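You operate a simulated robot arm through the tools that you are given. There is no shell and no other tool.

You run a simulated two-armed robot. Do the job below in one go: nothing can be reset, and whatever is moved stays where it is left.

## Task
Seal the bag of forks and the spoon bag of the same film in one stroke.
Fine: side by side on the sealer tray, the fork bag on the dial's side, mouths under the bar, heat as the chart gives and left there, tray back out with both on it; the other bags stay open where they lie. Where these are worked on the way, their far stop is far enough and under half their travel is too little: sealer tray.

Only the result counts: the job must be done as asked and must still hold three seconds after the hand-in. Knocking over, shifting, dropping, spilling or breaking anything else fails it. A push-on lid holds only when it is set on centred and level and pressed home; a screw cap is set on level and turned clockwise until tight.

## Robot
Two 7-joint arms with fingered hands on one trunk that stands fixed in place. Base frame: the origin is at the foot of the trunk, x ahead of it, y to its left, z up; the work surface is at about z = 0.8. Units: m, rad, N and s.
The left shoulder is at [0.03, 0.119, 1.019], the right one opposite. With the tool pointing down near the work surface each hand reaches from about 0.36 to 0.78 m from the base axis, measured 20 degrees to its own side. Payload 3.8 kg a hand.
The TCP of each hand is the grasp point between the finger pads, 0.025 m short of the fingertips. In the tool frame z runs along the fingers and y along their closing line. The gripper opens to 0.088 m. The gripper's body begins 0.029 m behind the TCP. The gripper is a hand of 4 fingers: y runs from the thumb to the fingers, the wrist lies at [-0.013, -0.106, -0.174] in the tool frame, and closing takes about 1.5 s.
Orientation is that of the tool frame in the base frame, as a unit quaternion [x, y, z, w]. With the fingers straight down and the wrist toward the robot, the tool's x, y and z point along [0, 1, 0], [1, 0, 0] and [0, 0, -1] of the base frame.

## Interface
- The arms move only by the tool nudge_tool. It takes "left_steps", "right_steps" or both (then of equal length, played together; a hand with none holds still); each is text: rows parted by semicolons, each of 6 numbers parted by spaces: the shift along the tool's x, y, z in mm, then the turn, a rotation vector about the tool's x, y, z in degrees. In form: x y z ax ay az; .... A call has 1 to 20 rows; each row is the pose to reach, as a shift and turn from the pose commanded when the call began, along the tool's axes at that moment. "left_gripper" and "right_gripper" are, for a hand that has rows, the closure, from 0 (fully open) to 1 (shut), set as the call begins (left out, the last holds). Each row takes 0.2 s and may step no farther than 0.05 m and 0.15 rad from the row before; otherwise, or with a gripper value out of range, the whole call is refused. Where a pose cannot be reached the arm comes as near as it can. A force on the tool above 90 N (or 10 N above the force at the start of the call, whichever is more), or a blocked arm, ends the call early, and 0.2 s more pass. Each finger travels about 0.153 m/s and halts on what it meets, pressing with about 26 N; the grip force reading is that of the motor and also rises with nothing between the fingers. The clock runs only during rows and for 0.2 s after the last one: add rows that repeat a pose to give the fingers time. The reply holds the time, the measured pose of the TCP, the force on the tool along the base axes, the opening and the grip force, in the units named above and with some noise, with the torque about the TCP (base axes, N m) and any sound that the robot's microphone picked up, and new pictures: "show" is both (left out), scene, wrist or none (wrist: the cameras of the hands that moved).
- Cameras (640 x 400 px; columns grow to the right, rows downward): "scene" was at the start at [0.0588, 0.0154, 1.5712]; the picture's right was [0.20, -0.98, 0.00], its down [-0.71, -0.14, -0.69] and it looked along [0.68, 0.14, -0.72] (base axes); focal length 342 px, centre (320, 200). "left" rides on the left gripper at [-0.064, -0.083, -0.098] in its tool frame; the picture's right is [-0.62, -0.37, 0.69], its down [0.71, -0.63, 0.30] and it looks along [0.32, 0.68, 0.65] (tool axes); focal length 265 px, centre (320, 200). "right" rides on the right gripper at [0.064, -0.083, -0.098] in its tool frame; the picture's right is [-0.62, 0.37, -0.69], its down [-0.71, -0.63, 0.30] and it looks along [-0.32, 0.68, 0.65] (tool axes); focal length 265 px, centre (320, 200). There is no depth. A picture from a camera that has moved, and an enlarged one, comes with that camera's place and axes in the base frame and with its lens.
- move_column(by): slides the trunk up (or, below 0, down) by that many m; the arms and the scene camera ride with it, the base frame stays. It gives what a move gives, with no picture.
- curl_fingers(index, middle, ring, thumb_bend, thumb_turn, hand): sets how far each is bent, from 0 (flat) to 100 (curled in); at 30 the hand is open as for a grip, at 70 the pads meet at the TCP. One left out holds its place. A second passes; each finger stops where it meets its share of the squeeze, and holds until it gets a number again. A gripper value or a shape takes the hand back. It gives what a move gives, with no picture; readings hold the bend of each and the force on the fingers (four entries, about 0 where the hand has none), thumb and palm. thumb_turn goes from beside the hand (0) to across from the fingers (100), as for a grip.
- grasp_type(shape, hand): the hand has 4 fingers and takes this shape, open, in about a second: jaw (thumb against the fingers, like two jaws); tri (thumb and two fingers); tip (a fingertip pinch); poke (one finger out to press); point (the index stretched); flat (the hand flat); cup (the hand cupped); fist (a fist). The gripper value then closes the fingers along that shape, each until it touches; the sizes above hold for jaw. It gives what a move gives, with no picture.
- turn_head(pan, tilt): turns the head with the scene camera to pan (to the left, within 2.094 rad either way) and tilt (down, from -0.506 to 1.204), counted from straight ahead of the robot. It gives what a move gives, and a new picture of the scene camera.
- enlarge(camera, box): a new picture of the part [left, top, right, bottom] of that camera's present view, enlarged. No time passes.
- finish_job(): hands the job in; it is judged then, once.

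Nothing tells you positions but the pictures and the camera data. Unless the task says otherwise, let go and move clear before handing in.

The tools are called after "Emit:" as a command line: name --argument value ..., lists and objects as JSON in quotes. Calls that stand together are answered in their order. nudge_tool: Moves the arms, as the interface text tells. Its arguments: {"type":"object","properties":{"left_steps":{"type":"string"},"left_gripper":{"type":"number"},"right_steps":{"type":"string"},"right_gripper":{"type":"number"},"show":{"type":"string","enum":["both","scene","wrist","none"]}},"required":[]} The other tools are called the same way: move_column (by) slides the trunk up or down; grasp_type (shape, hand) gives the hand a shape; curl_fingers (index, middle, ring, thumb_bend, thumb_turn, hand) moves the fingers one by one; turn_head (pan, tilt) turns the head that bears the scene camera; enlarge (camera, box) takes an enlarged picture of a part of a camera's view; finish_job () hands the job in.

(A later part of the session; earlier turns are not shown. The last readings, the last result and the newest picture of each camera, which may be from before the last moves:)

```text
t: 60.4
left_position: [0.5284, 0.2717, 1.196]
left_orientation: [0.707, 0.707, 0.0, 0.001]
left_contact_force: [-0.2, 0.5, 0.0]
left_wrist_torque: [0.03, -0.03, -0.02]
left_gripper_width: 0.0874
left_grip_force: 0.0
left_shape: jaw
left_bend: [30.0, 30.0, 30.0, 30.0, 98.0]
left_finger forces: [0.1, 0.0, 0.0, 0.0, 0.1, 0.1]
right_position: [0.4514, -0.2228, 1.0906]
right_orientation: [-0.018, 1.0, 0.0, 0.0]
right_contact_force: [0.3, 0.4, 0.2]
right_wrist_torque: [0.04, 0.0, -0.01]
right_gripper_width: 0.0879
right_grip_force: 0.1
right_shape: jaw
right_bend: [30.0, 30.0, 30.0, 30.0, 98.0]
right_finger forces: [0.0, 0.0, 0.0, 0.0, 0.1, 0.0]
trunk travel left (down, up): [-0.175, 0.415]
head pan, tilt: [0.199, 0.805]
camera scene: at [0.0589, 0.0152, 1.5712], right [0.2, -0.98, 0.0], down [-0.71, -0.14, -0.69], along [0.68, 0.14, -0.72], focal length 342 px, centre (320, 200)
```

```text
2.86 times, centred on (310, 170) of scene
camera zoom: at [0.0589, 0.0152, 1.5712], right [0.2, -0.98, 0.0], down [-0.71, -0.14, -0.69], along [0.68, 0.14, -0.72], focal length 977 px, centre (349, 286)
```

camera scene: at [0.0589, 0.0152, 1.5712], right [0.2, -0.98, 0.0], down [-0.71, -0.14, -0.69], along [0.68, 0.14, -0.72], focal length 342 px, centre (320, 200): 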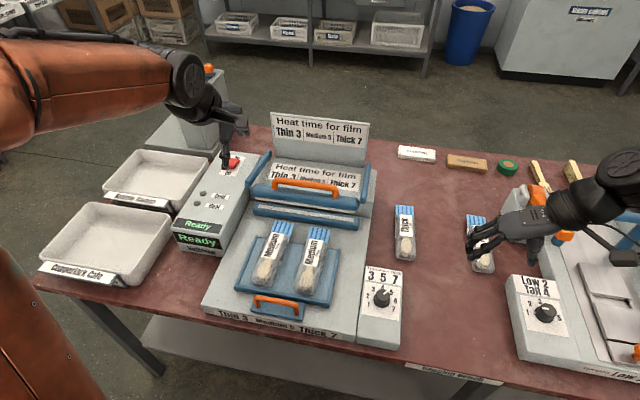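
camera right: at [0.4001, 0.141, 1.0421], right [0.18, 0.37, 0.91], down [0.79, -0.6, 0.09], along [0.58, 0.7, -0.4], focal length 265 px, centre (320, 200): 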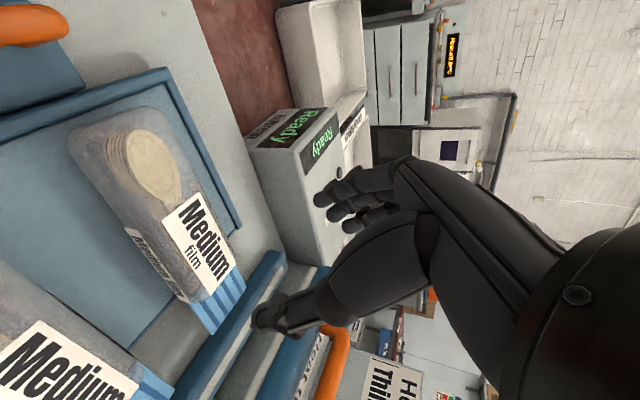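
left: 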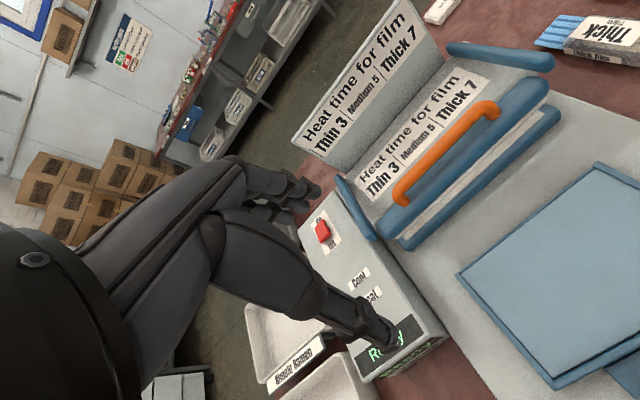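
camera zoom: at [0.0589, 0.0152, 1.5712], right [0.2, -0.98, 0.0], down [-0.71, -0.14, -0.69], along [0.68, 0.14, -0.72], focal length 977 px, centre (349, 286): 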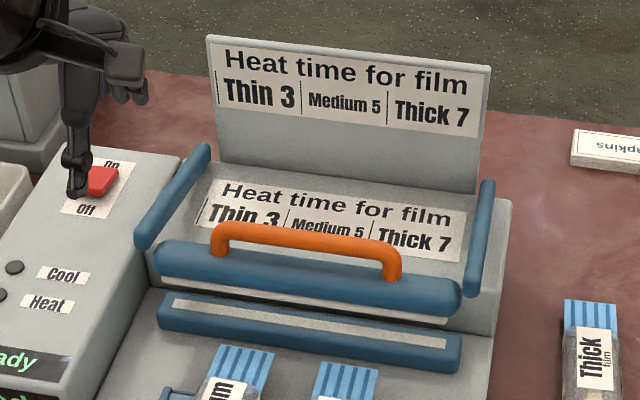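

Both bags lie side by side with their mouths past the tray's far edge. Next I use the left hand on the orange tray handle, at about (0.388, 0.178, 0.877), approaching from above half closed.

Emit:
nudge_tool --left_steps "-14 -20 30 0 0 0; -28 -40 62 0 0 0; -43 -60 95 0 0 0; -57 -80 128 0 0 0; -72 -100 160 0 0 0; -86 -120 193 0 0 0; -100 -140 225 0 0 0; -100 -140 225 0 0 0" --left_gripper 0.45 --show "both"

Emit:
enlarge --camera "scene" --box '[200, 200, 360, 340]'

Emit:
enlarge --camera "left" --box '[220, 100, 640, 400]'

```text
t: 62.2
left_position: [0.3879, 0.1723, 0.9708]
left_orientation: [0.707, 0.707, 0.0, 0.0]
left_contact_force: [-0.9, -0.5, 0.1]
left_wrist_torque: [-0.02, 0.03, -0.02]
left_gripper_width: 0.0489
left_grip_force: 0.0
left_shape: jaw
left_bend: [74.0, 42.0, 39.0, 67.0, 100.0]
left_finger forces: [0.0, 0.0, 0.0, 0.0, 0.1, 0.1]
right_position: [0.4525, -0.2235, 1.0889]
right_orientation: [-0.018, 1.0, 0.0, 0.001]
right_contact_force: [0.3, -0.1, 0.4]
right_wrist_torque: [-0.02, -0.03, -0.01]
right_gripper_width: 0.088
right_grip_force: 0.0
right_shape: jaw
right_bend: [30.0, 30.0, 30.0, 30.0, 98.0]
right_finger forces: [0.0, 0.1, 0.0, 0.1, 0.0, 0.0]
trunk travel left (down, up): [-0.175, 0.415]
head pan, tilt: [0.199, 0.805]
camera scene: at [0.0586, 0.0155, 1.5713], right [0.2, -0.98, 0.0], down [-0.71, -0.14, -0.69], along [0.68, 0.14, -0.72], focal length 342 px, centre (320, 200)
camera left: at [0.304, 0.1081, 1.0694], right [-0.37, -0.62, -0.69], down [-0.63, 0.71, -0.3], along [0.68, 0.33, -0.65], focal length 265 px, centre (320, 200)
```

scene: 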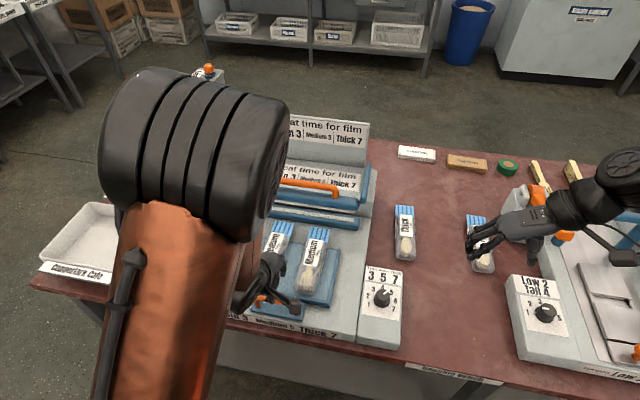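
left: 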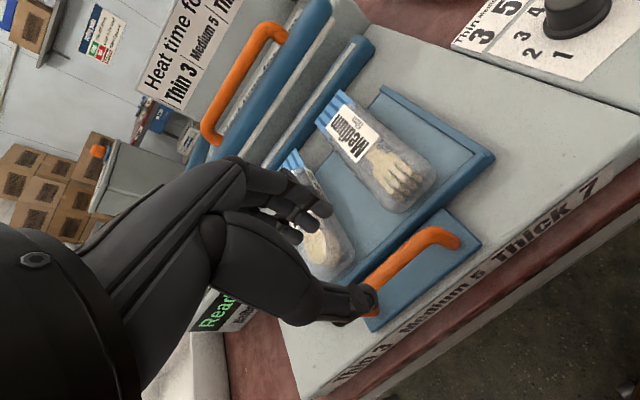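

```text
2.86 times, centred on (280, 270) of scene
camera zoom: at [0.0586, 0.0155, 1.5713], right [0.2, -0.98, 0.0], down [-0.71, -0.14, -0.69], along [0.68, 0.14, -0.72], focal length 977 px, centre (434, 0)
```

zoom: 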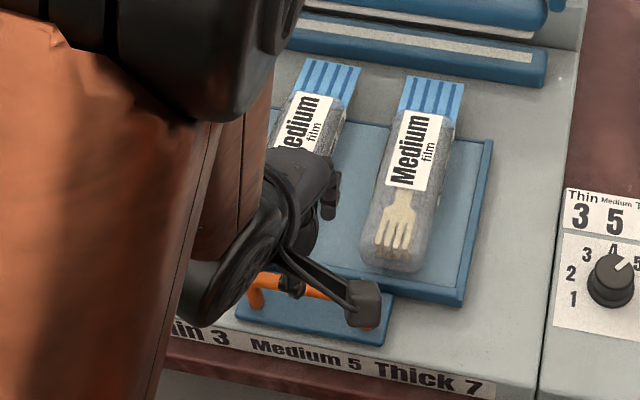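

```text
1.33 times, centred on (430, 250) of left
camera zoom: at [0.304, 0.1081, 1.0694], right [-0.37, -0.62, -0.69], down [-0.63, 0.71, -0.3], along [0.68, 0.33, -0.65], focal length 354 px, centre (173, 133)
```

zoom: 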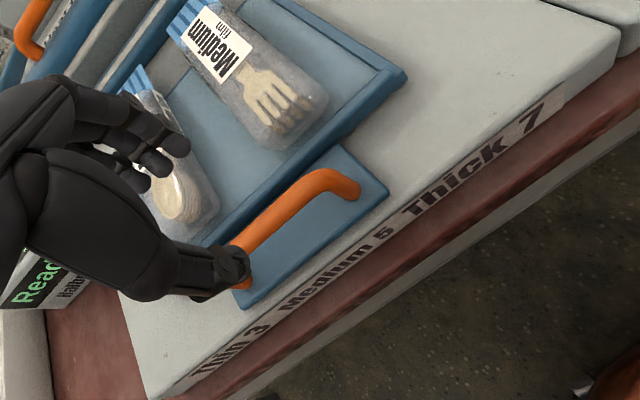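

The handle bar is at about (0.386, 0.178, 0.888). I narrow the hand a little and go down around it, keeping the fingers clear of the bags.

Emit:
nudge_tool --left_steps "-3 -1 10 0 0 0; -6 -2.5 25 0 0 0; -6 -2.5 45 0 0 0; -6 -2.5 45 0 0 0" --left_gripper 0.55 --show "both"

Emit:
enlarge --camera "left" --box '[220, 100, 640, 400]'

Emit:
enlarge --camera "scene" --box '[220, 240, 340, 340]'

```text
t: 63.2
left_position: [0.3858, 0.1657, 0.9241]
left_orientation: [0.707, 0.707, 0.0, 0.0]
left_contact_force: [0.3, 1.1, 0.8]
left_wrist_torque: [-0.02, -0.01, 0.07]
left_gripper_width: 0.0399
left_grip_force: 0.0
left_shape: jaw
left_bend: [74.0, 46.0, 43.0, 71.0, 100.0]
left_finger forces: [0.0, 0.1, 0.0, 0.1, 0.0, 0.0]
right_position: [0.4519, -0.2235, 1.0897]
right_orientation: [-0.017, 1.0, 0.0, 0.0]
right_contact_force: [0.4, 0.0, 0.3]
right_wrist_torque: [0.05, 0.01, 0.0]
right_gripper_width: 0.0878
right_grip_force: 0.1
right_shape: jaw
right_bend: [30.0, 30.0, 30.0, 30.0, 98.0]
right_finger forces: [0.0, 0.0, 0.0, 0.0, 0.0, 0.0]
trunk travel left (down, up): [-0.175, 0.415]
head pan, tilt: [0.199, 0.805]
camera scene: at [0.0584, 0.0151, 1.5713], right [0.2, -0.98, 0.0], down [-0.71, -0.14, -0.69], along [0.68, 0.14, -0.72], focal length 342 px, centre (320, 200)
camera left: at [0.3025, 0.1012, 1.0246], right [-0.37, -0.62, -0.69], down [-0.63, 0.71, -0.3], along [0.68, 0.33, -0.65], focal length 265 px, centre (320, 200)
```

scene: 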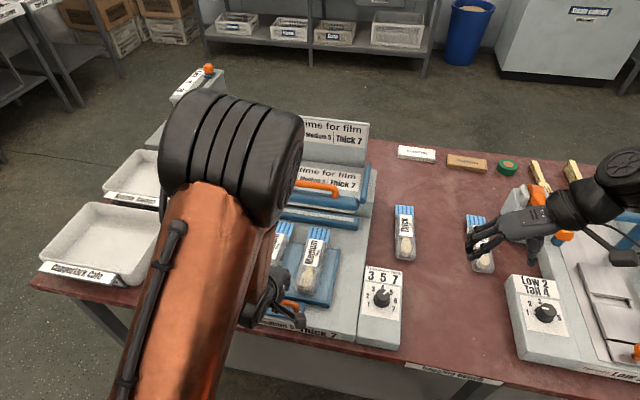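
left: 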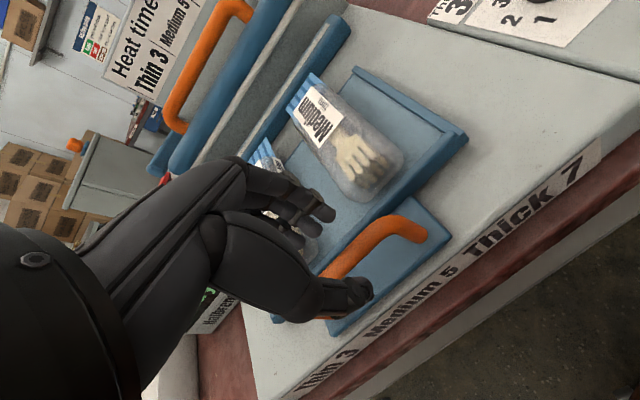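

```text
1.33 times, centred on (430, 250) of left
camera zoom: at [0.3025, 0.1012, 1.0246], right [-0.37, -0.62, -0.69], down [-0.63, 0.71, -0.3], along [0.68, 0.33, -0.65], focal length 354 px, centre (173, 133)
```

zoom: 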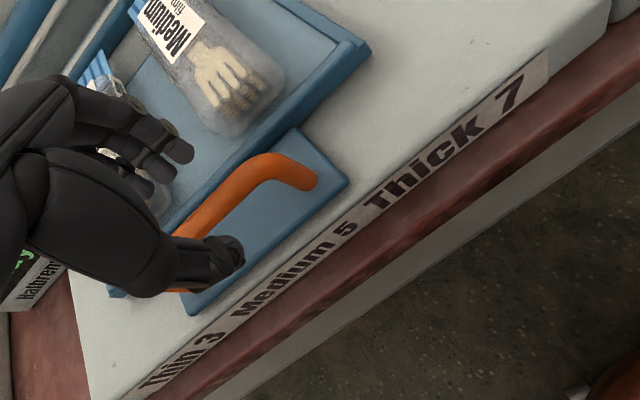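

```text
4.00 times, centred on (280, 290) of scene
camera zoom: at [0.0584, 0.0151, 1.5713], right [0.2, -0.98, 0.0], down [-0.71, -0.14, -0.69], along [0.68, 0.14, -0.72], focal length 1367 px, centre (480, -160)
```

zoom: 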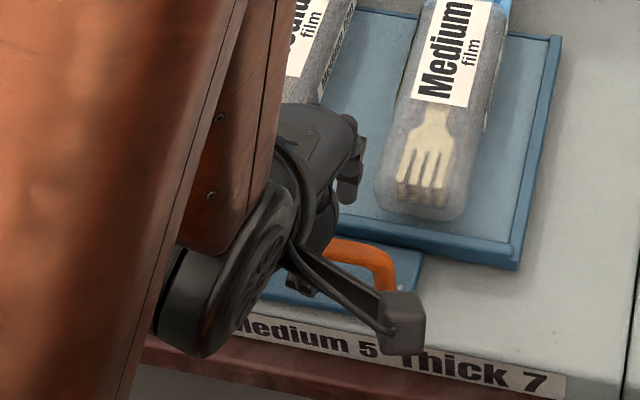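

Emit:
nudge_tool --left_steps "0 0 10 0 0 0; 0 0 20 0 0 0; 0 0 26 0 0 0; 0 0 26 0 0 0" --show "none"

Emit:
nudge_tool --left_steps "0 0 0 0 0 0; 0 0 0 0 0 0; 0 0 0 0 0 0; 0 0 0 0 0 0; 0 0 0 0 0 0; 0 0 0 0 0 0" --left_gripper 0.95 --show "both"

Emit:
enlarge --camera "left" --box '[220, 100, 640, 400]'

```text
t: 64.2
left_position: [0.3857, 0.1658, 0.8982]
left_orientation: [0.707, 0.707, -0.001, 0.0]
left_contact_force: [0.2, 0.0, 0.6]
left_wrist_torque: [-0.02, -0.02, -0.02]
left_gripper_width: 0.04
left_grip_force: 0.1
left_shape: jaw
left_bend: [74.0, 46.0, 43.0, 71.0, 100.0]
left_finger forces: [0.0, 0.1, 0.0, 0.1, 0.0, 0.1]
right_position: [0.4526, -0.2228, 1.0896]
right_orientation: [-0.017, 1.0, -0.001, 0.0]
right_contact_force: [-0.5, 0.4, -0.4]
right_wrist_torque: [0.0, 0.01, -0.03]
right_gripper_width: 0.0881
right_grip_force: 0.1
right_shape: jaw
right_bend: [30.0, 30.0, 30.0, 30.0, 98.0]
right_finger forces: [0.0, 0.0, 0.0, 0.0, 0.0, 0.0]
trunk travel left (down, up): [-0.175, 0.415]
head pan, tilt: [0.199, 0.805]
```

```text
t: 65.6
left_position: [0.3857, 0.166, 0.8991]
left_orientation: [0.708, 0.707, -0.001, 0.001]
left_contact_force: [1.0, -0.4, 0.2]
left_wrist_torque: [-0.02, 0.0, 0.0]
left_gripper_width: 0.0047
left_grip_force: 0.0
left_shape: jaw
left_bend: [71.0, 67.0, 66.0, 72.0, 100.0]
left_finger forces: [0.1, 0.0, 0.3, 0.0, 0.1, 0.1]
right_position: [0.4519, -0.2236, 1.09]
right_orientation: [-0.016, 1.0, 0.001, -0.001]
right_contact_force: [-0.3, -0.5, -0.7]
right_wrist_torque: [0.03, 0.0, 0.01]
right_gripper_width: 0.088
right_grip_force: 0.0
right_shape: jaw
right_bend: [30.0, 30.0, 30.0, 30.0, 98.0]
right_finger forces: [0.1, 0.0, 0.0, 0.0, 0.0, 0.0]
trunk travel left (down, up): [-0.175, 0.415]
head pan, tilt: [0.199, 0.805]
camera scene: at [0.0589, 0.0152, 1.5712], right [0.2, -0.98, 0.0], down [-0.71, -0.14, -0.69], along [0.68, 0.14, -0.72], focal length 342 px, centre (320, 200)
camera left: at [0.3026, 0.1011, 0.9988], right [-0.37, -0.62, -0.69], down [-0.63, 0.71, -0.3], along [0.68, 0.33, -0.65], focal length 265 px, centre (320, 200)
```

scene: 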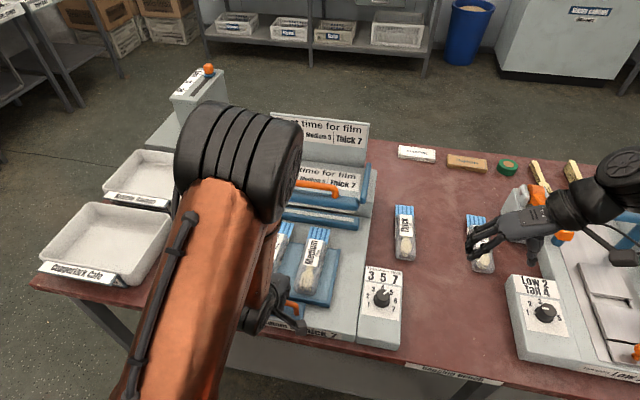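
left: 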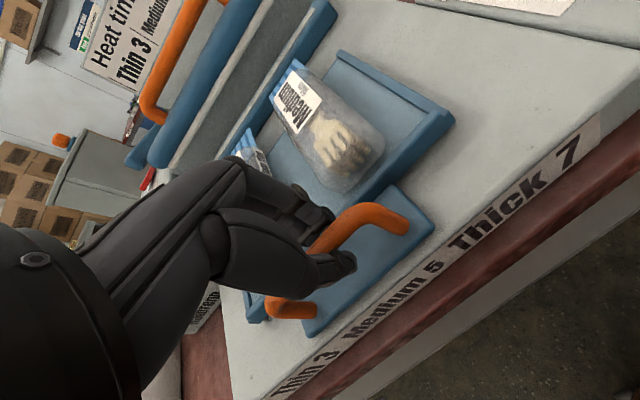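

```text
1.33 times, centred on (430, 250) of left
camera zoom: at [0.3026, 0.1011, 0.9988], right [-0.37, -0.62, -0.69], down [-0.63, 0.71, -0.3], along [0.68, 0.33, -0.65], focal length 354 px, centre (173, 133)
```

zoom: 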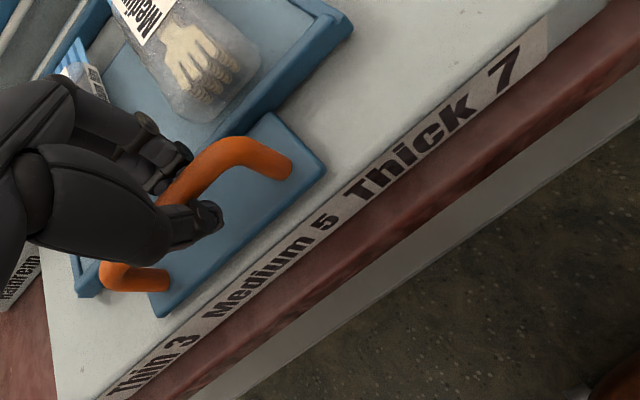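

Emit:
enlarge --camera "left" --box '[250, 150, 430, 330]'

Emit:
enlarge --camera "scene" --box '[230, 260, 320, 340]'

Emit:
enlarge --camera "right" --box '[0, 0, 640, 400]'

```text
2.22 times, centred on (340, 240) of left
camera zoom: at [0.3026, 0.1011, 0.9988], right [-0.37, -0.62, -0.69], down [-0.63, 0.71, -0.3], along [0.68, 0.33, -0.65], focal length 590 px, centre (276, 111)
```

zoom: 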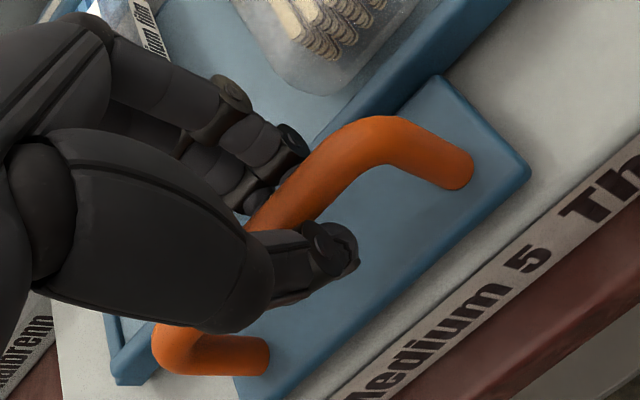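

```text
5.00 times, centred on (275, 300) of scene
camera zoom: at [0.0589, 0.0152, 1.5712], right [0.2, -0.98, 0.0], down [-0.71, -0.14, -0.69], along [0.68, 0.14, -0.72], focal length 1709 px, centre (545, -300)
```

zoom: 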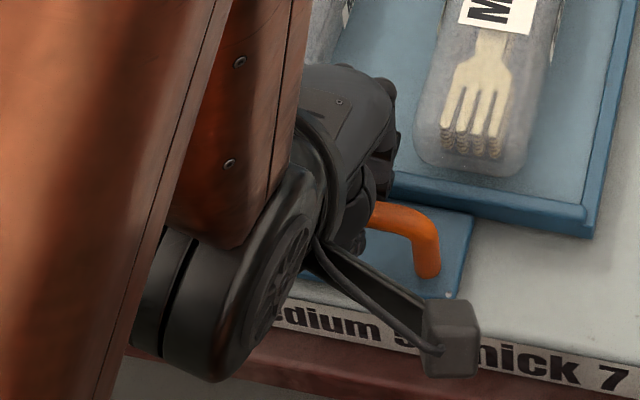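

```text
1.00 times, centred on (320, 200) of right (not enlarged: the box is as wide or as high as the picture)
camera zoom: at [0.3898, -0.3086, 1.1871], right [0.61, 0.39, 0.69], down [0.74, -0.61, -0.3], along [0.3, 0.69, -0.65], focal length 265 px, centre (320, 200)
```

zoom: 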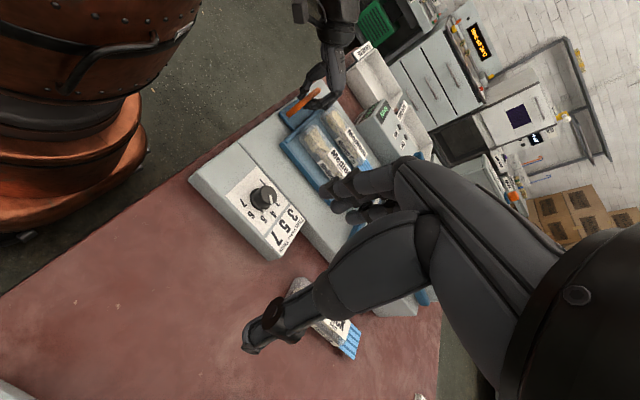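

Emit:
enlarge --camera "right" --box '[270, 60, 370, 160]'

```text
4.00 times, centred on (320, 110) of right
camera zoom: at [0.3898, -0.3086, 1.1871], right [0.61, 0.39, 0.69], down [0.74, -0.61, -0.3], along [0.3, 0.69, -0.65], focal length 1062 px, centre (320, 560)
```

zoom: 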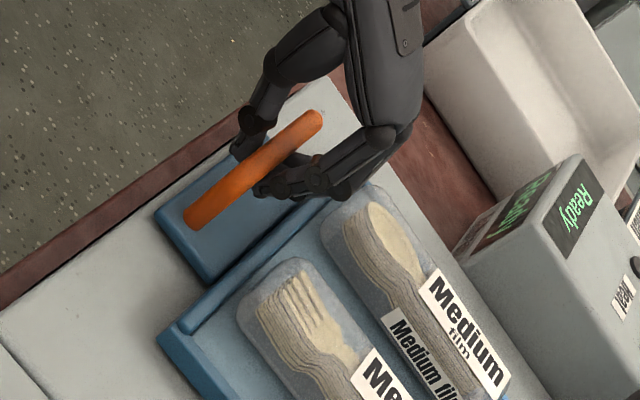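

Emit:
enlarge --camera "right" --box '[300, 110, 420, 210]'

Emit:
enlarge --camera "left" --box '[130, 0, 400, 200]'

Emit:
enlarge --camera "scene" --box '[260, 190, 360, 270]'

```text
4.00 times, centred on (360, 160) of right
camera zoom: at [0.3898, -0.3086, 1.1871], right [0.61, 0.39, 0.69], down [0.74, -0.61, -0.3], along [0.3, 0.69, -0.65], focal length 1062 px, centre (160, 360)
```

zoom: 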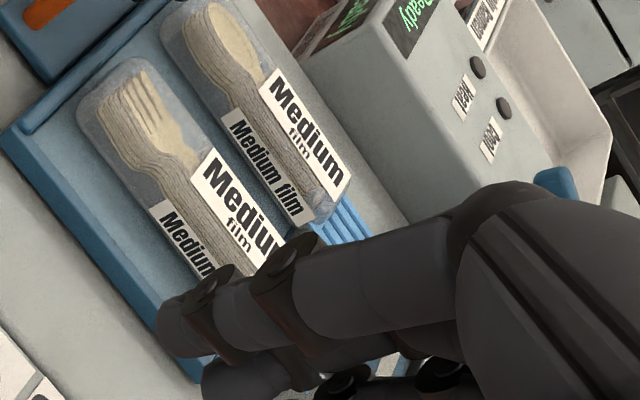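

```text
2.00 times, centred on (265, 100) of left
camera zoom: at [0.3026, 0.1011, 0.9988], right [-0.37, -0.62, -0.69], down [-0.63, 0.71, -0.3], along [0.68, 0.33, -0.65], focal length 531 px, centre (430, 400)
```

zoom: 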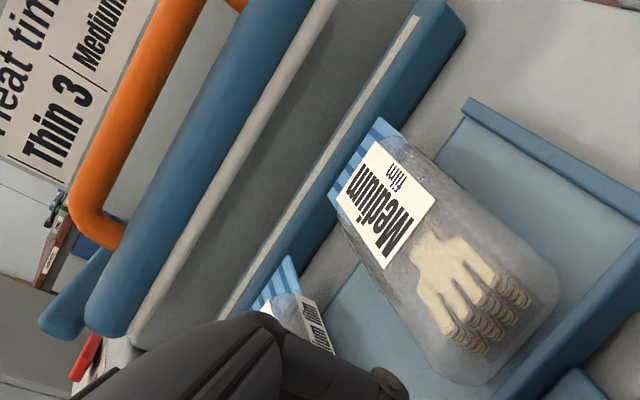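

```text
5.00 times, centred on (310, 230) of scene
camera zoom: at [0.0589, 0.0152, 1.5712], right [0.2, -0.98, 0.0], down [-0.71, -0.14, -0.69], along [0.68, 0.14, -0.72], focal length 1709 px, centre (370, 50)
```

zoom: 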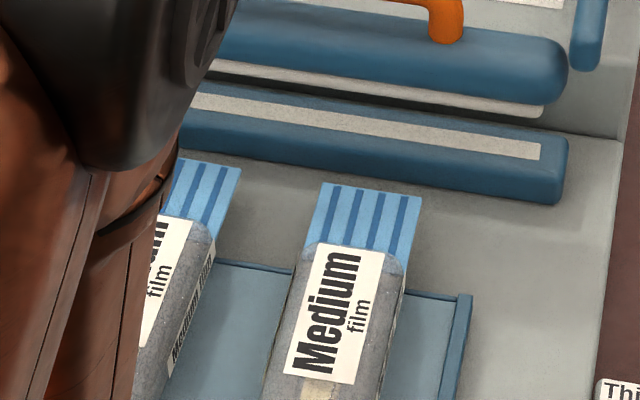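

The handle bar is enclosed by the thumb and fingers. The mouth films are at the same height as the lower sealing bar (about 0.87), so I push the tray inward.

Emit:
nudge_tool --left_steps "0 8 0 0 0 0; 0 16 0 0 0 0; 0 24 0 0 0 0; 0 32 0 0 0 0; 0 40 0 0 0 0; 0 40 0 0 0 0" --show "both"

Emit:
enlarge --camera "scene" --box '[220, 160, 380, 300]'

Emit:
enlarge --camera "right" --box '[270, 60, 420, 200]'

```text
t: 67.0
left_position: [0.4264, 0.1669, 0.8995]
left_orientation: [0.706, 0.708, 0.0, 0.0]
left_contact_force: [-1.6, -0.1, 0.2]
left_wrist_torque: [-0.02, -0.01, 0.02]
left_gripper_width: 0.0047
left_grip_force: 0.0
left_shape: jaw
left_bend: [71.0, 67.0, 66.0, 71.0, 100.0]
left_finger forces: [0.1, 0.0, 0.1, 0.0, 1.0, 0.0]
right_position: [0.4512, -0.2223, 1.0898]
right_orientation: [-0.016, 1.0, 0.0, 0.0]
right_contact_force: [-0.5, 0.1, -0.1]
right_wrist_torque: [0.02, 0.01, -0.02]
right_gripper_width: 0.0879
right_grip_force: 0.0
right_shape: jaw
right_bend: [30.0, 30.0, 30.0, 30.0, 98.0]
right_finger forces: [0.0, 0.0, 0.0, 0.0, 0.0, 0.1]
trunk travel left (down, up): [-0.175, 0.415]
head pan, tilt: [0.199, 0.805]
camera scene: at [0.0587, 0.0151, 1.5712], right [0.2, -0.98, 0.0], down [-0.71, -0.14, -0.69], along [0.68, 0.14, -0.72], focal length 342 px, centre (320, 200)
camera left: at [0.3429, 0.1019, 0.9987], right [-0.37, -0.62, -0.69], down [-0.63, 0.71, -0.3], along [0.68, 0.33, -0.65], focal length 265 px, centre (320, 200)
```

scene: 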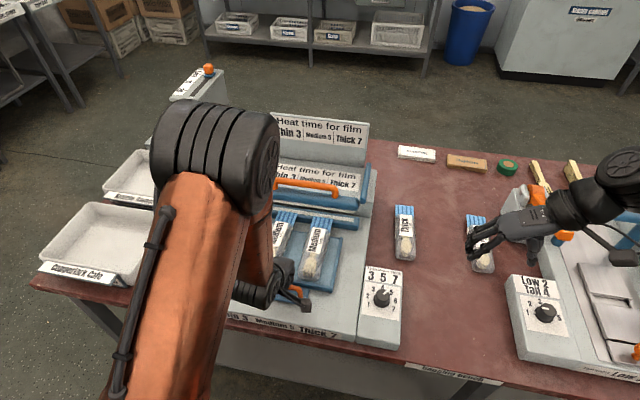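
left: 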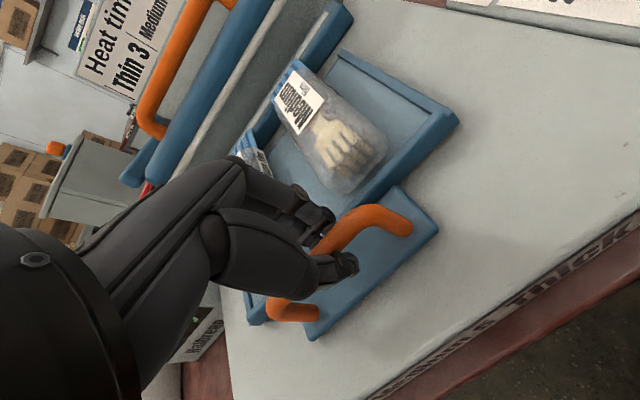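

```text
2.86 times, centred on (300, 230) of scene
camera zoom: at [0.0587, 0.0151, 1.5712], right [0.2, -0.98, 0.0], down [-0.71, -0.14, -0.69], along [0.68, 0.14, -0.72], focal length 977 px, centre (377, 114)
```

zoom: 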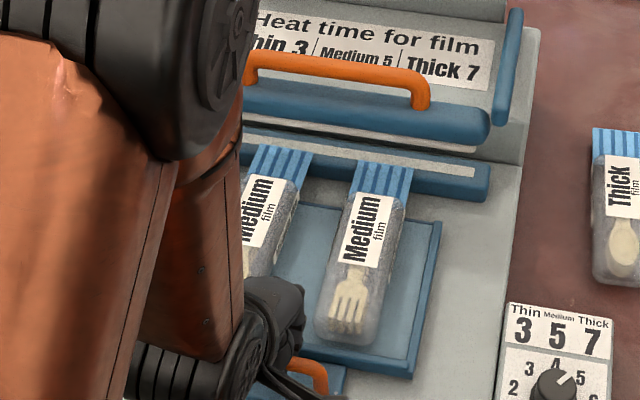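

```text
2.86 times, centred on (345, 130) of right
camera zoom: at [0.3896, -0.3087, 1.1872], right [0.61, 0.39, 0.69], down [0.74, -0.61, -0.3], along [0.3, 0.69, -0.65], focal length 758 px, centre (249, 400)
```

zoom: 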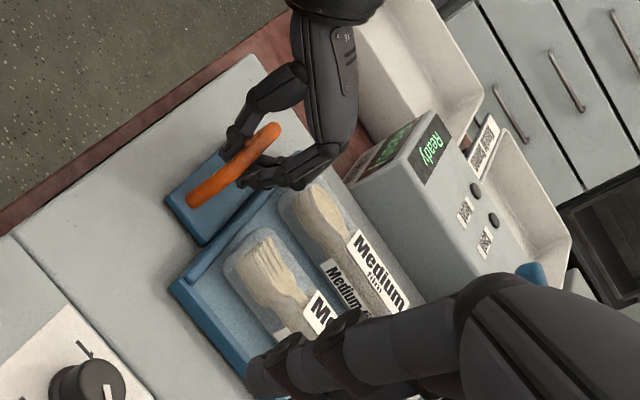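

Emit:
nudge_tool --left_steps "0 6 0 0 0 0; 0 12 0 0 0 0; 0 18 0 0 0 0; 0 24 0 0 0 0; 0 30 0 0 0 0; 0 30 0 0 0 0" --show "both"

Emit:
enlarge --camera "scene" --box '[220, 160, 380, 300]'

```text
t: 68.4
left_position: [0.4558, 0.1667, 0.8996]
left_orientation: [0.707, 0.707, 0.001, 0.0]
left_contact_force: [-0.9, -0.2, 0.3]
left_wrist_torque: [-0.01, -0.01, 0.03]
left_gripper_width: 0.0048
left_grip_force: 0.1
left_shape: jaw
left_bend: [71.0, 67.0, 66.0, 71.0, 100.0]
left_finger forces: [0.1, 0.0, 0.1, 0.0, 1.2, 0.0]
right_position: [0.4512, -0.2232, 1.09]
right_orientation: [-0.017, 1.0, -0.001, 0.0]
right_contact_force: [-0.3, 0.0, -0.5]
right_wrist_torque: [-0.02, 0.0, 0.02]
right_gripper_width: 0.0879
right_grip_force: 0.0
right_shape: jaw
right_bend: [30.0, 30.0, 30.0, 30.0, 98.0]
right_finger forces: [0.0, 0.0, 0.0, 0.0, 0.0, 0.1]
trunk travel left (down, up): [-0.175, 0.415]
head pan, tilt: [0.199, 0.805]
camera scene: at [0.0588, 0.0153, 1.5712], right [0.2, -0.98, 0.0], down [-0.71, -0.14, -0.69], along [0.68, 0.14, -0.72], focal length 342 px, centre (320, 200)
camera left: at [0.3729, 0.1013, 0.9991], right [-0.37, -0.62, -0.69], down [-0.63, 0.71, -0.3], along [0.68, 0.32, -0.65], focal length 265 px, centre (320, 200)
```

scene: 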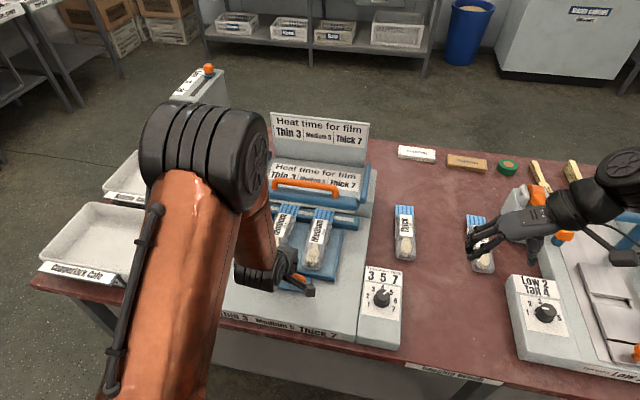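
left: 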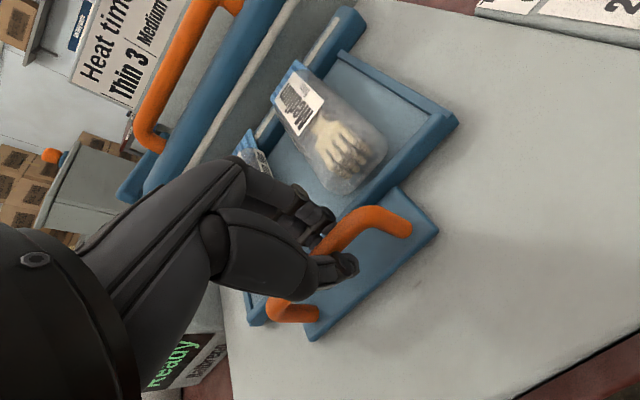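

```text
2.86 times, centred on (300, 230) of scene
camera zoom: at [0.0588, 0.0153, 1.5712], right [0.2, -0.98, 0.0], down [-0.71, -0.14, -0.69], along [0.68, 0.14, -0.72], focal length 977 px, centre (377, 114)
```

zoom: 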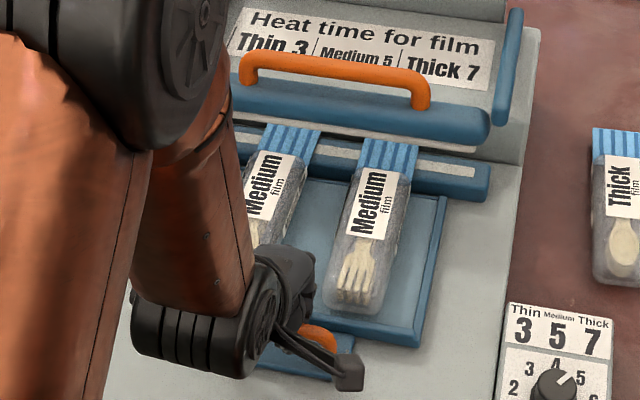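

Emit:
nudge_tool --left_steps "0 3 0 0 0 0; 0 6 0 0 0 0; 0 6 0 0 0 0" --show "none"

Emit:
nudge_tool --left_steps "0 2 0 0 0 0; 0 4 0 0 0 0; 0 4 0 0 0 0" --show "none"

Emit:
nudge_tool --left_steps "0 2 0 0 0 0; 0 4 0 0 0 0; 0 4 0 0 0 0" --show "both"

Emit:
enlarge --camera "scene" --box '[220, 160, 380, 300]'

```text
t: 69.2
left_position: [0.4612, 0.1655, 0.8978]
left_orientation: [0.706, 0.708, 0.0, 0.0]
left_contact_force: [-3.9, -0.4, -1.0]
left_wrist_torque: [0.07, 0.03, 0.0]
left_gripper_width: 0.0049
left_grip_force: 0.0
left_shape: jaw
left_bend: [71.0, 67.0, 66.0, 69.0, 100.0]
left_finger forces: [0.0, 0.1, 0.1, 0.0, 3.7, 0.0]
right_position: [0.4503, -0.2217, 1.0902]
right_orientation: [-0.017, 1.0, 0.0, 0.0]
right_contact_force: [0.4, 0.2, -0.5]
right_wrist_torque: [0.02, 0.0, -0.01]
right_gripper_width: 0.0879
right_grip_force: 0.1
right_shape: jaw
right_bend: [30.0, 30.0, 30.0, 30.0, 98.0]
right_finger forces: [0.0, 0.0, 0.0, 0.1, 0.0, 0.0]
trunk travel left (down, up): [-0.175, 0.415]
head pan, tilt: [0.199, 0.805]
```

```text
t: 70.0
left_position: [0.4654, 0.1659, 0.8991]
left_orientation: [0.707, 0.707, 0.0, 0.0]
left_contact_force: [-7.2, -1.0, 0.6]
left_wrist_torque: [-0.03, 0.1, 0.0]
left_gripper_width: 0.0053
left_grip_force: 0.0
left_shape: jaw
left_bend: [71.0, 67.0, 66.0, 67.0, 100.0]
left_finger forces: [0.0, 0.1, 0.0, 0.0, 6.5, 0.1]
right_position: [0.4496, -0.225, 1.09]
right_orientation: [-0.017, 1.0, 0.0, 0.0]
right_contact_force: [0.5, -1.2, 0.1]
right_wrist_torque: [-0.01, 0.01, 0.01]
right_gripper_width: 0.088
right_grip_force: 0.1
right_shape: jaw
right_bend: [30.0, 30.0, 30.0, 30.0, 98.0]
right_finger forces: [0.0, 0.0, 0.0, 0.0, 0.0, 0.0]
trunk travel left (down, up): [-0.175, 0.415]
head pan, tilt: [0.199, 0.805]
```

```text
t: 70.8
left_position: [0.4692, 0.1664, 0.8997]
left_orientation: [0.707, 0.707, 0.0, -0.001]
left_contact_force: [-10.1, -0.6, 1.4]
left_wrist_torque: [-0.05, 0.13, 0.02]
left_gripper_width: 0.0058
left_grip_force: 0.3
left_shape: jaw
left_bend: [71.0, 67.0, 66.0, 65.0, 100.0]
left_finger forces: [0.1, 0.0, 0.0, 0.1, 9.3, 0.0]
right_position: [0.4506, -0.224, 1.0906]
right_orientation: [-0.016, 1.0, 0.0, 0.0]
right_contact_force: [0.0, 0.0, 0.4]
right_wrist_torque: [0.0, 0.04, 0.01]
right_gripper_width: 0.0877
right_grip_force: 0.0
right_shape: jaw
right_bend: [30.0, 30.0, 30.0, 30.0, 98.0]
right_finger forces: [0.0, 0.1, 0.0, 0.0, 0.0, 0.0]
trunk travel left (down, up): [-0.175, 0.415]
head pan, tilt: [0.199, 0.805]
camera scene: at [0.0572, 0.0151, 1.5713], right [0.2, -0.98, 0.0], down [-0.71, -0.14, -0.69], along [0.68, 0.14, -0.72], focal length 342 px, centre (320, 200)
camera left: at [0.3857, 0.1015, 0.9993], right [-0.37, -0.62, -0.69], down [-0.63, 0.71, -0.3], along [0.68, 0.33, -0.65], focal length 265 px, centre (320, 200)
```

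scene: 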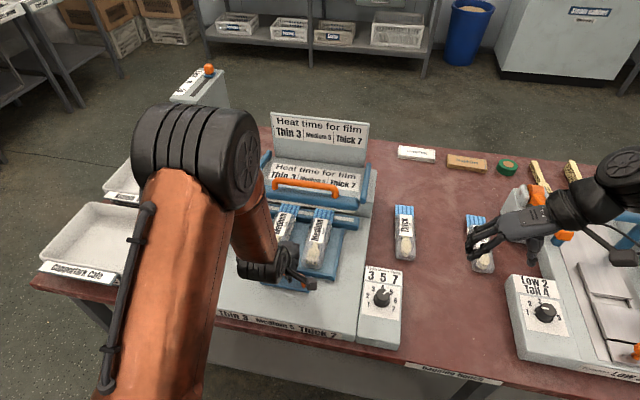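
left: 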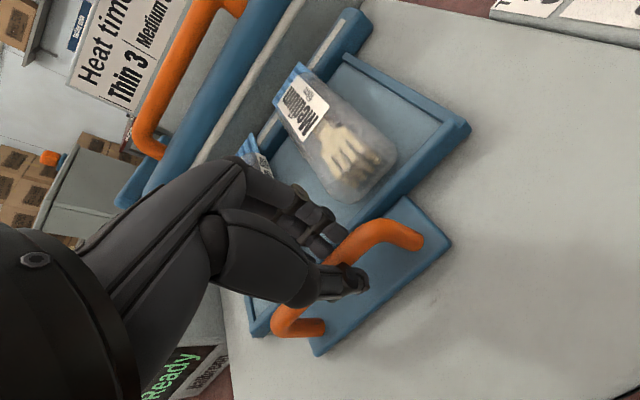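

```text
2.86 times, centred on (300, 230) of scene
camera zoom: at [0.0572, 0.0151, 1.5713], right [0.2, -0.98, 0.0], down [-0.71, -0.14, -0.69], along [0.68, 0.14, -0.72], focal length 977 px, centre (377, 114)
```

zoom: 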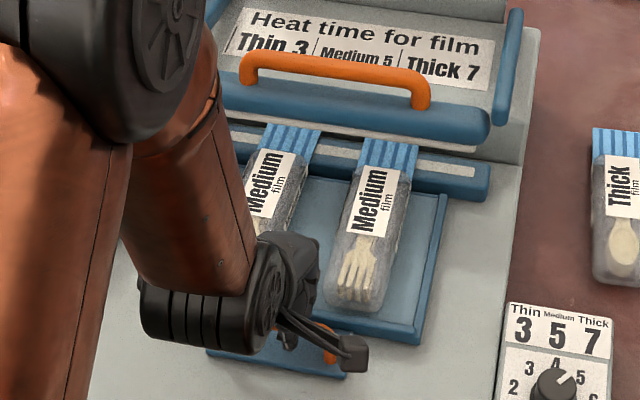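

The tray is at its far stop (force now only rising) and the films cover the sealing strip. I ease off, open and lift the left hand away from the handle.

Emit:
nudge_tool --left_steps "0 -4 0 0 0 0; 0 -8 0 0 0 0; 0 -12 0 0 0 0; 0 -12 0 0 0 0" --show "none"

Emit:
nudge_tool --left_steps "0 0 0 0 0 0; 0 0 0 0 0 0; 0 0 0 0 0 0; 0 0 0 0 0 0; 0 0 -15 0 0 0; 0 0 -40 0 0 0; 0 0 -80 0 0 0; 0 0 -80 0 0 0" --left_gripper 0.5 --show "both"

Emit:
enlarge --camera "left" --box '[100, 0, 500, 350]'

Emit:
enlarge --camera "scene" --box '[220, 140, 380, 280]'

```text
t: 71.8
left_position: [0.46, 0.1661, 0.8989]
left_orientation: [0.707, 0.707, 0.001, 0.0]
left_contact_force: [-0.1, 0.3, -1.5]
left_wrist_torque: [0.02, -0.01, 0.0]
left_gripper_width: 0.0046
left_grip_force: 0.0
left_shape: jaw
left_bend: [71.0, 67.0, 66.0, 71.0, 100.0]
left_finger forces: [0.0, 0.0, 0.0, 0.0, 1.2, 0.0]
right_position: [0.4512, -0.2233, 1.0901]
right_orientation: [-0.016, 1.0, 0.001, -0.001]
right_contact_force: [0.5, 0.4, 0.6]
right_wrist_torque: [0.02, -0.03, 0.0]
right_gripper_width: 0.0877
right_grip_force: 0.1
right_shape: jaw
right_bend: [30.0, 30.0, 30.0, 30.0, 98.0]
right_finger forces: [0.0, 0.0, 0.0, 0.1, 0.0, 0.0]
trunk travel left (down, up): [-0.175, 0.415]
head pan, tilt: [0.199, 0.805]
```

```text
t: 73.6
left_position: [0.4581, 0.1658, 0.9799]
left_orientation: [0.707, 0.708, -0.001, -0.001]
left_contact_force: [-0.7, 0.0, 0.6]
left_wrist_torque: [0.0, 0.01, 0.0]
left_gripper_width: 0.0434
left_grip_force: 0.0
left_shape: jaw
left_bend: [74.0, 45.0, 41.0, 70.0, 100.0]
left_finger forces: [0.1, 0.0, 0.0, 0.1, 0.1, 0.1]
right_position: [0.4531, -0.224, 1.0895]
right_orientation: [-0.016, 1.0, 0.0, 0.001]
right_contact_force: [0.8, 0.3, 0.0]
right_wrist_torque: [-0.01, 0.01, 0.02]
right_gripper_width: 0.0878
right_grip_force: 0.1
right_shape: jaw
right_bend: [30.0, 30.0, 30.0, 30.0, 98.0]
right_finger forces: [0.1, 0.0, 0.0, 0.1, 0.0, 0.0]
trunk travel left (down, up): [-0.175, 0.415]
head pan, tilt: [0.199, 0.805]
camera scene: at [0.0598, 0.0153, 1.5712], right [0.2, -0.98, 0.0], down [-0.71, -0.14, -0.69], along [0.68, 0.14, -0.72], focal length 342 px, centre (320, 200)
camera left: at [0.3754, 0.1013, 1.0796], right [-0.37, -0.62, -0.69], down [-0.63, 0.71, -0.3], along [0.68, 0.32, -0.66], focal length 265 px, centre (320, 200)
```

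scene: 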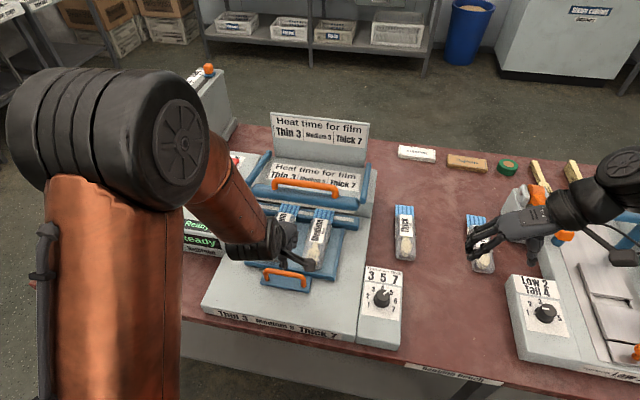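
left: 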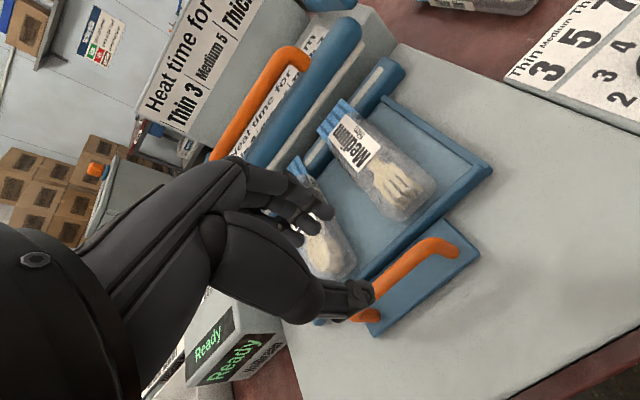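

```text
1.14 times, centred on (300, 175) of left
camera zoom: at [0.3754, 0.1013, 1.0796], right [-0.37, -0.62, -0.69], down [-0.63, 0.71, -0.3], along [0.68, 0.32, -0.66], focal length 303 px, centre (343, 229)
```

zoom: 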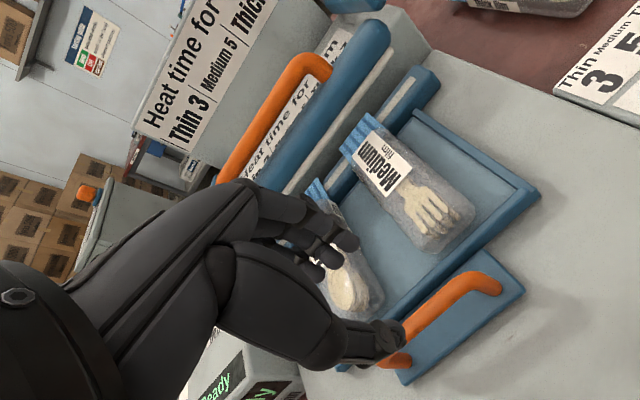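

```text
2.86 times, centred on (300, 210) of scene
camera zoom: at [0.0598, 0.0153, 1.5712], right [0.2, -0.98, 0.0], down [-0.71, -0.14, -0.69], along [0.68, 0.14, -0.72], focal length 977 px, centre (377, 171)
```

zoom: 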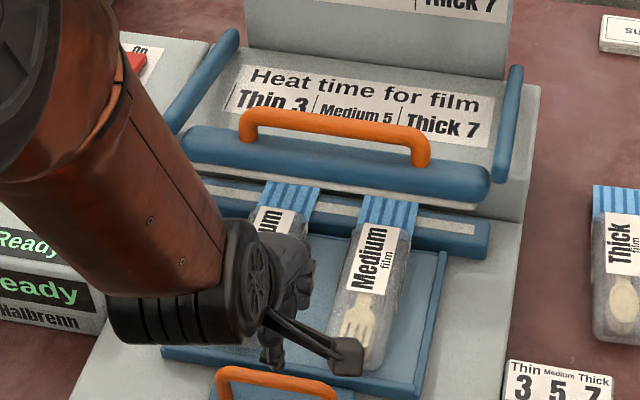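

The tray is fully in and both mouths lie across the strip. Next is the bar handle, at about (0.693, 0.184, 0.953). I bring the left hand above it.

Emit:
nudge_tool --left_steps "0 0 -25 0 0 0; 0 0 -60 0 0 0; 3 40 -80 0 0 0; 5 80 -80 0 0 0; 7 120 -80 0 0 0; 9 160 -80 0 0 0; 11 200 -80 0 0 0; 12 234 -80 0 0 0; 12 234 -55 0 0 0; 12 234 -35 0 0 0; 12 234 -35 0 0 0" --left_gripper 0.4 --show "both"

Emit:
enlarge --camera "left" --box '[220, 100, 540, 400]'

Emit:
enlarge --camera "scene" --box '[220, 120, 380, 260]'

Emit:
enlarge --camera "right" --box '[270, 60, 450, 220]'

```text
t: 76.0
left_position: [0.6916, 0.1779, 1.0132]
left_orientation: [0.707, 0.707, -0.001, 0.0]
left_contact_force: [0.3, -0.4, 0.4]
left_wrist_torque: [0.01, 0.02, -0.03]
left_gripper_width: 0.0527
left_grip_force: 0.1
left_shape: jaw
left_bend: [29.0, 41.0, 37.0, 65.0, 100.0]
left_finger forces: [0.0, 0.1, 0.0, 0.0, 0.0, 0.0]
right_position: [0.4522, -0.2235, 1.0895]
right_orientation: [-0.016, 1.0, 0.0, 0.0]
right_contact_force: [0.3, 0.8, 0.5]
right_wrist_torque: [0.03, 0.0, -0.01]
right_gripper_width: 0.088
right_grip_force: 0.0
right_shape: jaw
right_bend: [30.0, 30.0, 30.0, 30.0, 98.0]
right_finger forces: [0.1, 0.1, 0.1, 0.0, 0.1, 0.0]
trunk travel left (down, up): [-0.175, 0.415]
head pan, tilt: [0.199, 0.805]
camera scene: at [0.0586, 0.0152, 1.5713], right [0.2, -0.98, 0.0], down [-0.71, -0.14, -0.69], along [0.68, 0.14, -0.72], focal length 342 px, centre (320, 200)
camera left: at [0.6083, 0.1135, 1.1133], right [-0.37, -0.62, -0.69], down [-0.63, 0.71, -0.3], along [0.68, 0.32, -0.65], focal length 265 px, centre (320, 200)
```

scene: 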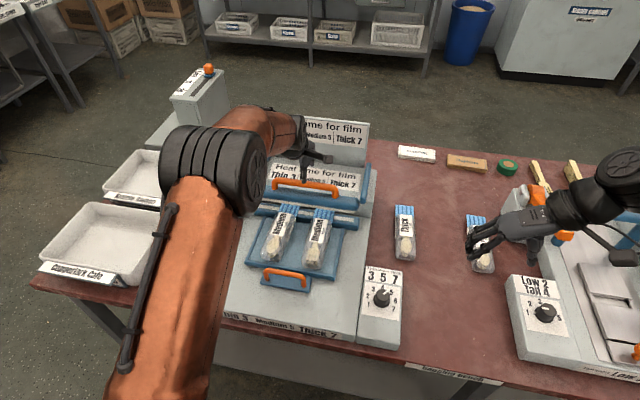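
left: 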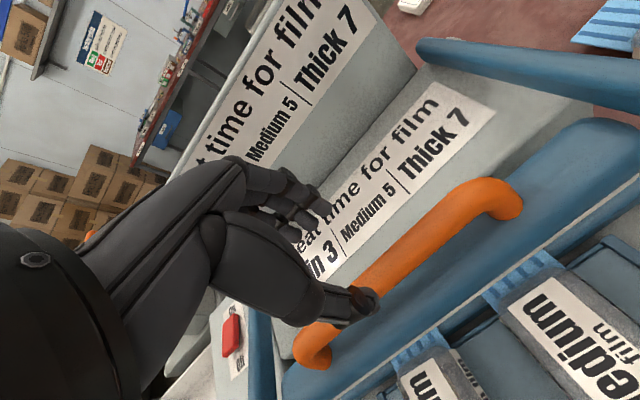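

```text
1.33 times, centred on (380, 250) of left
camera zoom: at [0.6083, 0.1135, 1.1133], right [-0.37, -0.62, -0.69], down [-0.63, 0.71, -0.3], along [0.68, 0.32, -0.65], focal length 354 px, centre (240, 133)
```

zoom: 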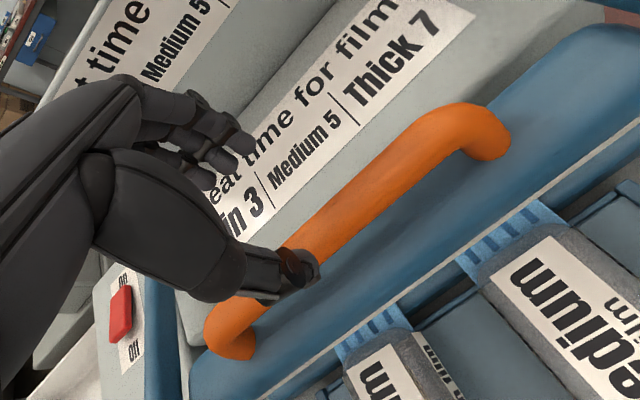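

```text
2.86 times, centred on (300, 190) of scene
camera zoom: at [0.0586, 0.0152, 1.5713], right [0.2, -0.98, 0.0], down [-0.71, -0.14, -0.69], along [0.68, 0.14, -0.72], focal length 977 px, centre (377, 229)
```

zoom: 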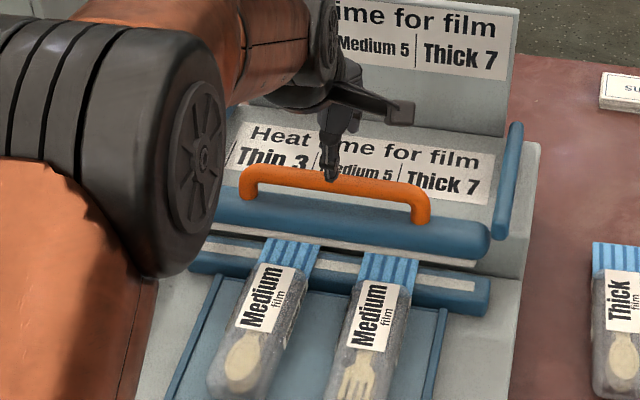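

```text
2.50 times, centred on (360, 140) of right
camera zoom: at [0.3895, -0.3086, 1.1872], right [0.61, 0.39, 0.69], down [0.74, -0.61, -0.3], along [0.3, 0.69, -0.65], focal length 664 px, centre (220, 350)
```

zoom: 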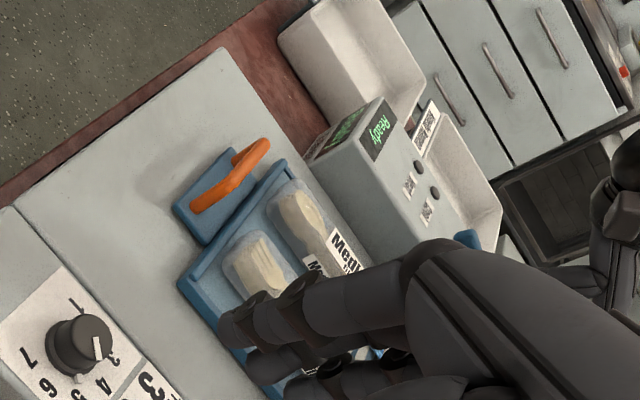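

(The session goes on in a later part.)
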